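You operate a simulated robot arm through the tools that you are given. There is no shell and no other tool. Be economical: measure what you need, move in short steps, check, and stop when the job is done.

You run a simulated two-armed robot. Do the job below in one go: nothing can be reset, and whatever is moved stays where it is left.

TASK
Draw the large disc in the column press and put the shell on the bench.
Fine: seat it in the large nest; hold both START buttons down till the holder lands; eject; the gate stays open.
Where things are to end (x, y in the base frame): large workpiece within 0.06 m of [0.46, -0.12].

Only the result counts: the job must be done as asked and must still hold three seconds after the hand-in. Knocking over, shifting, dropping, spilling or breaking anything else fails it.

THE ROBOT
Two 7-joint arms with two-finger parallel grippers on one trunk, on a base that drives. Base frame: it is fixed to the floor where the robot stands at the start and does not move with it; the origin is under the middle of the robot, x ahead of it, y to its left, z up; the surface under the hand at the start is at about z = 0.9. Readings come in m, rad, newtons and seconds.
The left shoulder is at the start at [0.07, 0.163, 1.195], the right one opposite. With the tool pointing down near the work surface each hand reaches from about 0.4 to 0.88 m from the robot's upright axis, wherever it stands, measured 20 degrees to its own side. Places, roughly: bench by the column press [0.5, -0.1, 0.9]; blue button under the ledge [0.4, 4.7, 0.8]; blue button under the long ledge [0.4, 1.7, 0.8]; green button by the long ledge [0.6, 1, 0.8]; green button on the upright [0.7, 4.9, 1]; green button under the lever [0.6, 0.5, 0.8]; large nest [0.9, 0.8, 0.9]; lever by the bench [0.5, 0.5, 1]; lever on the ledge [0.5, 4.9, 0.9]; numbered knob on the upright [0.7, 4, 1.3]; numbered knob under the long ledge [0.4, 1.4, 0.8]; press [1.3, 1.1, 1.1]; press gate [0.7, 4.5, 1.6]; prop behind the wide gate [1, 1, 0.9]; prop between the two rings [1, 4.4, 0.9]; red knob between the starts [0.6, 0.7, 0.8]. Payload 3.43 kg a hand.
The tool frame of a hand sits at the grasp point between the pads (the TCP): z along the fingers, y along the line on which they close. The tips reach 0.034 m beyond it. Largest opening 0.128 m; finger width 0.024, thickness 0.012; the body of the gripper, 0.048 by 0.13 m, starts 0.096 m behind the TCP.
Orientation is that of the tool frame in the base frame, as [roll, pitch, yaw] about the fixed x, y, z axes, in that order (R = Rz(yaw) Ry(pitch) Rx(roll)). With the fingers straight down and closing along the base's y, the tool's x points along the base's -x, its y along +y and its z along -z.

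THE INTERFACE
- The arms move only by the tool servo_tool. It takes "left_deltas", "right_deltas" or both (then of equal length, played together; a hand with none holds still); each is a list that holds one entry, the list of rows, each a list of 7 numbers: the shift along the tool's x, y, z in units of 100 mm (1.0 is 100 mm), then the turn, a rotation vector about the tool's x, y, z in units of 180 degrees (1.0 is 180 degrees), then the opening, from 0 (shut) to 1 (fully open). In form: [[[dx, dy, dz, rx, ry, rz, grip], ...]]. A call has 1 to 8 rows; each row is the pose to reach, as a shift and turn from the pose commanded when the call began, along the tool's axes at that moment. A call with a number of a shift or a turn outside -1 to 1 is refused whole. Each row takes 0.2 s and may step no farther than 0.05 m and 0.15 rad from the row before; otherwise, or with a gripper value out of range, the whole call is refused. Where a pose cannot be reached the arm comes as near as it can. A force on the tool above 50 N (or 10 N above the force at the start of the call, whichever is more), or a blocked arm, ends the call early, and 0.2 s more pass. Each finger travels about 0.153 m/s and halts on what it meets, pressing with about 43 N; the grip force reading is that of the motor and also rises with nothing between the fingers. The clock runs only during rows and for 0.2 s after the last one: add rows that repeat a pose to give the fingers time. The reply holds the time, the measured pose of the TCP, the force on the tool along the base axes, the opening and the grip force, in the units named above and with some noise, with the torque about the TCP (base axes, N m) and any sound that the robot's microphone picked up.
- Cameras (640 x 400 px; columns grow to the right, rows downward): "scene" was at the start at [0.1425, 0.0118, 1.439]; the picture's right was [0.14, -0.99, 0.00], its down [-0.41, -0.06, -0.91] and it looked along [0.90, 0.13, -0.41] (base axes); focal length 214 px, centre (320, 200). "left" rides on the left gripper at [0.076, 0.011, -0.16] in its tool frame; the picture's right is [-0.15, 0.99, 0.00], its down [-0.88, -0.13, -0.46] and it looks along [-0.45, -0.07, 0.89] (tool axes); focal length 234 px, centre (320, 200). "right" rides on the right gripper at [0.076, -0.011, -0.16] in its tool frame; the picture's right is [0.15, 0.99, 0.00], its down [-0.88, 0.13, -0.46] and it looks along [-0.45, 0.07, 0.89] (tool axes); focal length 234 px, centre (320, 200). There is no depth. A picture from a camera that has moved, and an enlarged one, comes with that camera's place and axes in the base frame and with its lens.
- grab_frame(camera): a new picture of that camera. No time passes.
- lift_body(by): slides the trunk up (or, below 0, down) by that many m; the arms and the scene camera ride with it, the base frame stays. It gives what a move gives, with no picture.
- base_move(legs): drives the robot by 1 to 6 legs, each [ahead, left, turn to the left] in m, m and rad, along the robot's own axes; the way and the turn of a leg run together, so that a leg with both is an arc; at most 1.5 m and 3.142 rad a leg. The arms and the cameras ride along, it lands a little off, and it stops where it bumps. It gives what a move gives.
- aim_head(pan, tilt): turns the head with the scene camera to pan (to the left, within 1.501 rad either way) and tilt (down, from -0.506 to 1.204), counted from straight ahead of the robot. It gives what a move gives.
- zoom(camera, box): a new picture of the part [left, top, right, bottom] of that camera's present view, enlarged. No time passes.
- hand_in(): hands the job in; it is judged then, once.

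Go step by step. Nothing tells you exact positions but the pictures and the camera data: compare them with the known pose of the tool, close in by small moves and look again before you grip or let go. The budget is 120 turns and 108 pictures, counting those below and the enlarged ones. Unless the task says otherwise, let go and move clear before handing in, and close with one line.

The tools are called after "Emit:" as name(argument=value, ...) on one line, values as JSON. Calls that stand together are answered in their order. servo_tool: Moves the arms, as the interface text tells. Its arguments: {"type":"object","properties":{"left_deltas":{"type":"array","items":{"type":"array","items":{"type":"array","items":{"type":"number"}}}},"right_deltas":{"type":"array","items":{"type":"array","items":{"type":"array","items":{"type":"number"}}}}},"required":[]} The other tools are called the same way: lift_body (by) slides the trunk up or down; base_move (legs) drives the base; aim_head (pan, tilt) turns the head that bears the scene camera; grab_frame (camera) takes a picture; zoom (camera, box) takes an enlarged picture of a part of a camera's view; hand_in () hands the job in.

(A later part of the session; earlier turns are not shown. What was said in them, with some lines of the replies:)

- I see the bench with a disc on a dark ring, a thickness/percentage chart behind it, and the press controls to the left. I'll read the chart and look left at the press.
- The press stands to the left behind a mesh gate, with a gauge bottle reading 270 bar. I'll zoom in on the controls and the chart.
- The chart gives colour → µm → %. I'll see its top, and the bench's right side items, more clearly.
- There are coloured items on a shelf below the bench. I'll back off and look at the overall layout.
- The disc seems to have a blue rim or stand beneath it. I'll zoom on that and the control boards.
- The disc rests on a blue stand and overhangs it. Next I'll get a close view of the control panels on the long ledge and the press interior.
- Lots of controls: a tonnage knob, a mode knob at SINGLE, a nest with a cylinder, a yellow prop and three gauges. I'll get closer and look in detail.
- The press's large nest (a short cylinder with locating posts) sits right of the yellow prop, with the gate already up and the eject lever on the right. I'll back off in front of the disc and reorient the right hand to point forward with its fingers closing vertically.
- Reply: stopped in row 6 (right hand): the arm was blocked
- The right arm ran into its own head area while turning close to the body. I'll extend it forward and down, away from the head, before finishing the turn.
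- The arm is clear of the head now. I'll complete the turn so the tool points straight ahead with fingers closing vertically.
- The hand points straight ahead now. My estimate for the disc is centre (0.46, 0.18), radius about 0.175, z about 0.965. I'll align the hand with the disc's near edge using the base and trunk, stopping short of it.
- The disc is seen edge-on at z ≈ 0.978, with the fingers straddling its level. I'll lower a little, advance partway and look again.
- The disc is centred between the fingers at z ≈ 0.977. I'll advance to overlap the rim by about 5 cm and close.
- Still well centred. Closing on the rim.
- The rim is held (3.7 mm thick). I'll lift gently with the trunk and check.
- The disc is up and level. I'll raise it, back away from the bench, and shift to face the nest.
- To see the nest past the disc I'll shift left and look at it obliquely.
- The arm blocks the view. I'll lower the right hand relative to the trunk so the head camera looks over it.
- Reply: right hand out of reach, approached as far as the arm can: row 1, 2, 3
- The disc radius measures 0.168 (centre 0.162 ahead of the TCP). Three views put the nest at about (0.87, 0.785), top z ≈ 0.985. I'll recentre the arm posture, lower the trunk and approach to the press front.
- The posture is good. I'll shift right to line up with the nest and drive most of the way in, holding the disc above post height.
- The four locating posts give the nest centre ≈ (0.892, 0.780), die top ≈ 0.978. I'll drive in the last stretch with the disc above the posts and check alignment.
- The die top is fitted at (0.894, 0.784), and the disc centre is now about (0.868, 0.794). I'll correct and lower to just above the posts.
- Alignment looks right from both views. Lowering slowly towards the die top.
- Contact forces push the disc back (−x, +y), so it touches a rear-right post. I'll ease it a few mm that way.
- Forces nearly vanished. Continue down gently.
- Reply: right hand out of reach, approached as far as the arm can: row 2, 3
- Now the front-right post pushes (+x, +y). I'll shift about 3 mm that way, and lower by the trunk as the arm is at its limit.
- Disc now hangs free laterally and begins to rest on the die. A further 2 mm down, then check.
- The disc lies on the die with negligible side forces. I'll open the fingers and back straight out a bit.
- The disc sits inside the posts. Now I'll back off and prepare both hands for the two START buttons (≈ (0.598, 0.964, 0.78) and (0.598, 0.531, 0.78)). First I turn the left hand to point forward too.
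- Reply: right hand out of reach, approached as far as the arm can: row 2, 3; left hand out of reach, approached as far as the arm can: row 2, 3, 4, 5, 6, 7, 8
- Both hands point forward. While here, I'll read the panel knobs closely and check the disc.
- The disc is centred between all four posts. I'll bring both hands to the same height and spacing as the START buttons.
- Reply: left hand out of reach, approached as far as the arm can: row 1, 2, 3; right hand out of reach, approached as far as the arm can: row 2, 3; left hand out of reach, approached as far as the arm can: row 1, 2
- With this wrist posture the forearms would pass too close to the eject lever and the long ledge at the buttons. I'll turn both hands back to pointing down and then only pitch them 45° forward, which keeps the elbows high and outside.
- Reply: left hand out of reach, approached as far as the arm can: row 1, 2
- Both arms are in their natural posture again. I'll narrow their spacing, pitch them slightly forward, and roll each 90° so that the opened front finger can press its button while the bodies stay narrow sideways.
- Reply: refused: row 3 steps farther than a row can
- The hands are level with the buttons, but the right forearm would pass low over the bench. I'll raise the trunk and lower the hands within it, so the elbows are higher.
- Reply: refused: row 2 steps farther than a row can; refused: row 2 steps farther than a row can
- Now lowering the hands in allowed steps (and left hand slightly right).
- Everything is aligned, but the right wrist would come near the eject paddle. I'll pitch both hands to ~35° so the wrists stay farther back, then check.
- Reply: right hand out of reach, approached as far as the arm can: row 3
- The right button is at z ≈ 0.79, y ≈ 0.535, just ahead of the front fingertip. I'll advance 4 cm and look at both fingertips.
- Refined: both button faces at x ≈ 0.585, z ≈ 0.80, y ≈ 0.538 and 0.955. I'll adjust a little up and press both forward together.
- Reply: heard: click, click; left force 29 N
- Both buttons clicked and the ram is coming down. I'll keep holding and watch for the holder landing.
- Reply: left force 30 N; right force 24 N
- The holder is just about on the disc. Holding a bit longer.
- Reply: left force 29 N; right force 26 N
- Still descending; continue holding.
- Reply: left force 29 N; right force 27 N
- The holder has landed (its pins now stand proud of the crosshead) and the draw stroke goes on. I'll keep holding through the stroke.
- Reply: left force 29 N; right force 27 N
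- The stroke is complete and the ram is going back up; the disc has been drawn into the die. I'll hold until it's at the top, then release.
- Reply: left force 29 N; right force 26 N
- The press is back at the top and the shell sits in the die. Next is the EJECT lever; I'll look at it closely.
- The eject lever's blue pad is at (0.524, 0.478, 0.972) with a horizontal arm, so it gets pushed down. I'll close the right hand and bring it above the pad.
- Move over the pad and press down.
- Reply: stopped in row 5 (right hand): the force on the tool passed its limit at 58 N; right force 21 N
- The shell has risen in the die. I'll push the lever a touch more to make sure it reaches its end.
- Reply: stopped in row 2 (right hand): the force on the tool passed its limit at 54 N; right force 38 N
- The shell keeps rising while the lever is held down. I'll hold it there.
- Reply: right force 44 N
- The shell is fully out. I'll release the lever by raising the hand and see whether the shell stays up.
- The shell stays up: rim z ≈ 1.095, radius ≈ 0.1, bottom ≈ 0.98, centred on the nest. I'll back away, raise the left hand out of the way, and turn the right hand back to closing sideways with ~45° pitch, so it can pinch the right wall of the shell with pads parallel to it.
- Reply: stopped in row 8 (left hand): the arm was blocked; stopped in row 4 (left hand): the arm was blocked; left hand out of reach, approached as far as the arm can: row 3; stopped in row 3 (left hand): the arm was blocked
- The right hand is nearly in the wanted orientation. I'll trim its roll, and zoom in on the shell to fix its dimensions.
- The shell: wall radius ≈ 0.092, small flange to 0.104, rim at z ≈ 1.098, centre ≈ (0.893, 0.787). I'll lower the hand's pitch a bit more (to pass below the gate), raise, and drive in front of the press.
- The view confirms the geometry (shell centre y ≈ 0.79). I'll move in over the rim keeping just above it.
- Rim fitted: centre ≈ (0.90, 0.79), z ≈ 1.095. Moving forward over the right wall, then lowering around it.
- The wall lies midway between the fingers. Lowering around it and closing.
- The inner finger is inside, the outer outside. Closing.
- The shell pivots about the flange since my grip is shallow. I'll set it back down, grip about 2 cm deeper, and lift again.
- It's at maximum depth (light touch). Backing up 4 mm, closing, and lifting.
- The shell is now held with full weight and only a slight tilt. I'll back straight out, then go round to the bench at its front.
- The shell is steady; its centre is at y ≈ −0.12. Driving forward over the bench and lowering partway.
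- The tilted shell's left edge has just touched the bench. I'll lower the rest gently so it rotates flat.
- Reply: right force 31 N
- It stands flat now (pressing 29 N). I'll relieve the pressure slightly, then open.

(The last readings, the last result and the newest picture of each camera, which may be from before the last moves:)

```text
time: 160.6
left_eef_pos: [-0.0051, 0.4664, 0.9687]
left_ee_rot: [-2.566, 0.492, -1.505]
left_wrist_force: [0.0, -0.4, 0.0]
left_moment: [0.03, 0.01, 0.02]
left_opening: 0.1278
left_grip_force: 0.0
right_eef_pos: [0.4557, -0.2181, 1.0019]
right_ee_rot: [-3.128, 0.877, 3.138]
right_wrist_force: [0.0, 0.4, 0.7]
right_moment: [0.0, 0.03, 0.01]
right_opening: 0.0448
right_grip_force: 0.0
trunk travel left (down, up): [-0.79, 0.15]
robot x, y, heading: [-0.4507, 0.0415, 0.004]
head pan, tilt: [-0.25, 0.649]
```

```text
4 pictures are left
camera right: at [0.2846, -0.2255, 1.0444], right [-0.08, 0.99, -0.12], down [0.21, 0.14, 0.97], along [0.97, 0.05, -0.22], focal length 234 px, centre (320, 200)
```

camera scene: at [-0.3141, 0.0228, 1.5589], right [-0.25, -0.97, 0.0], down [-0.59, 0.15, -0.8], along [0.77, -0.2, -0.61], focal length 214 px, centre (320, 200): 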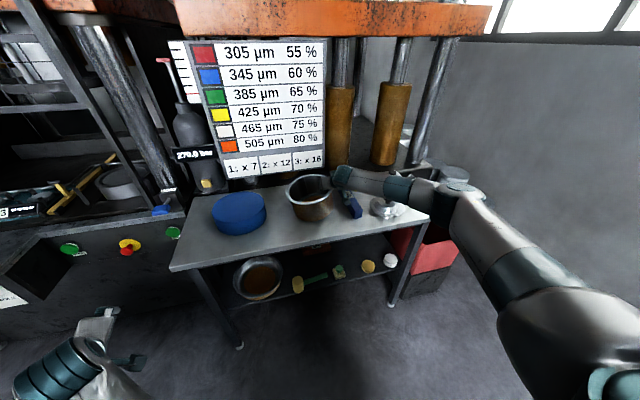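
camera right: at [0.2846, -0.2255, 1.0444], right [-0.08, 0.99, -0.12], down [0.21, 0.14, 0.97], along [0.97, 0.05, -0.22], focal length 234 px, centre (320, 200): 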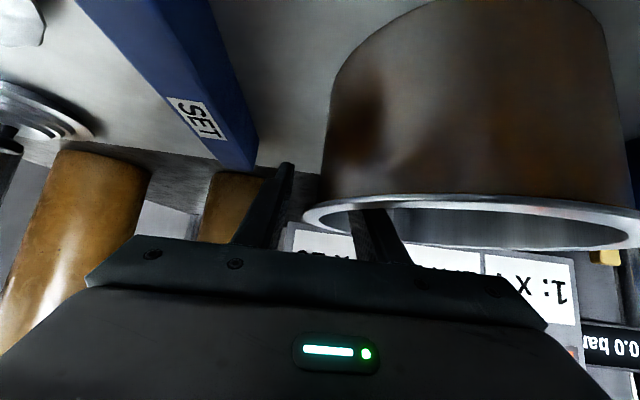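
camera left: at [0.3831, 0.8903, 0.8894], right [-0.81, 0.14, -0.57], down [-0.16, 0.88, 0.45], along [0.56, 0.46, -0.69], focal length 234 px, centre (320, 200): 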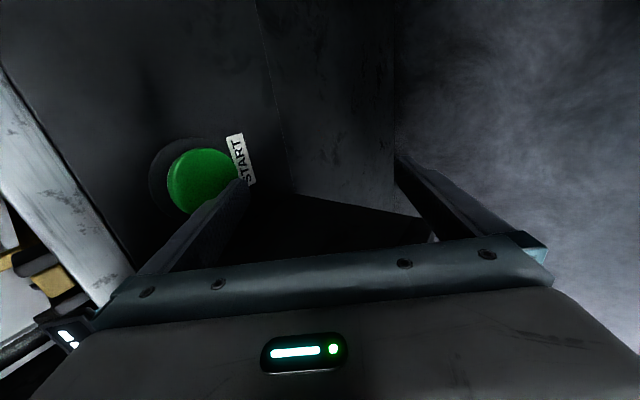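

Released and free. Rising straight up, then backing away.

Emit:
lift_body(by=0.13)

Emit:
base_move(legs=[[-0.35, 0, 0]])

Emit:
zoom(camera="scene", box=[60, 60, 460, 310])

```text
time: 162.2
left_eef_pos: [-0.0039, 0.4674, 1.0993]
left_ee_rot: [-2.566, 0.494, -1.505]
left_wrist_force: [-0.7, -0.6, 0.9]
left_moment: [0.01, 0.02, -0.04]
left_opening: 0.1279
left_grip_force: 0.0
right_eef_pos: [0.4546, -0.2162, 1.132]
right_ee_rot: [-3.128, 0.88, 3.14]
right_wrist_force: [0.8, 0.0, 0.5]
right_moment: [0.03, 0.03, -0.01]
right_opening: 0.0447
right_grip_force: 0.0
trunk travel left (down, up): [-0.92, 0.02]
robot x, y, heading: [-0.4507, 0.0462, 0.0]
head pan, tilt: [-0.25, 0.649]
```

```text
time: 164.4
left_eef_pos: [-0.3455, 0.4659, 1.0994]
left_ee_rot: [-2.566, 0.493, -1.513]
left_wrist_force: [-0.4, -0.6, 0.7]
left_moment: [0.01, 0.03, 0.04]
left_opening: 0.1279
left_grip_force: 0.0
right_eef_pos: [0.1135, -0.2194, 1.1308]
right_ee_rot: [-3.128, 0.877, 3.135]
right_wrist_force: [0.5, 0.4, -1.3]
right_moment: [-0.01, 0.02, 0.0]
right_opening: 0.0448
right_grip_force: 0.0
trunk travel left (down, up): [-0.92, 0.02]
robot x, y, heading: [-0.79, 0.0479, -0.007]
head pan, tilt: [-0.25, 0.649]
```

```text
1.60 times, centred on (260, 185) of scene
camera zoom: at [-0.6559, 0.0234, 1.6637], right [-0.25, -0.97, 0.0], down [-0.59, 0.15, -0.8], along [0.77, -0.2, -0.61], focal length 343 px, centre (416, 224)
```

zoom: 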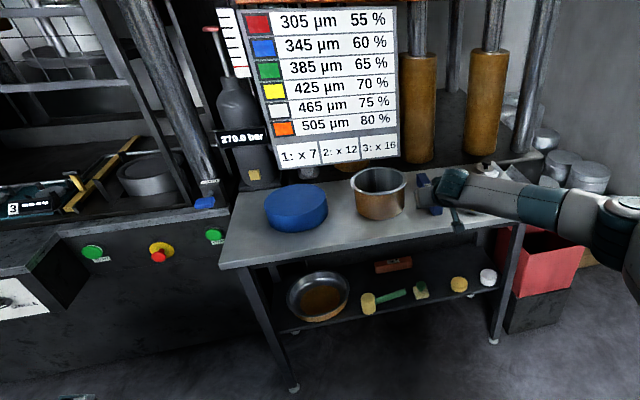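

The shell stands upright on the bench at about (0.45, −0.12), the gate is still open, and both hands are clear.

Emit:
hand_in()

```text
The job is handed in.
```

The disc is drawn and ejected, and the shell stands upright on the bench at about (0.45, −0.12), by camera estimate; the gate is still open, both hands are clear, and I left the tonnage knob as I found it.
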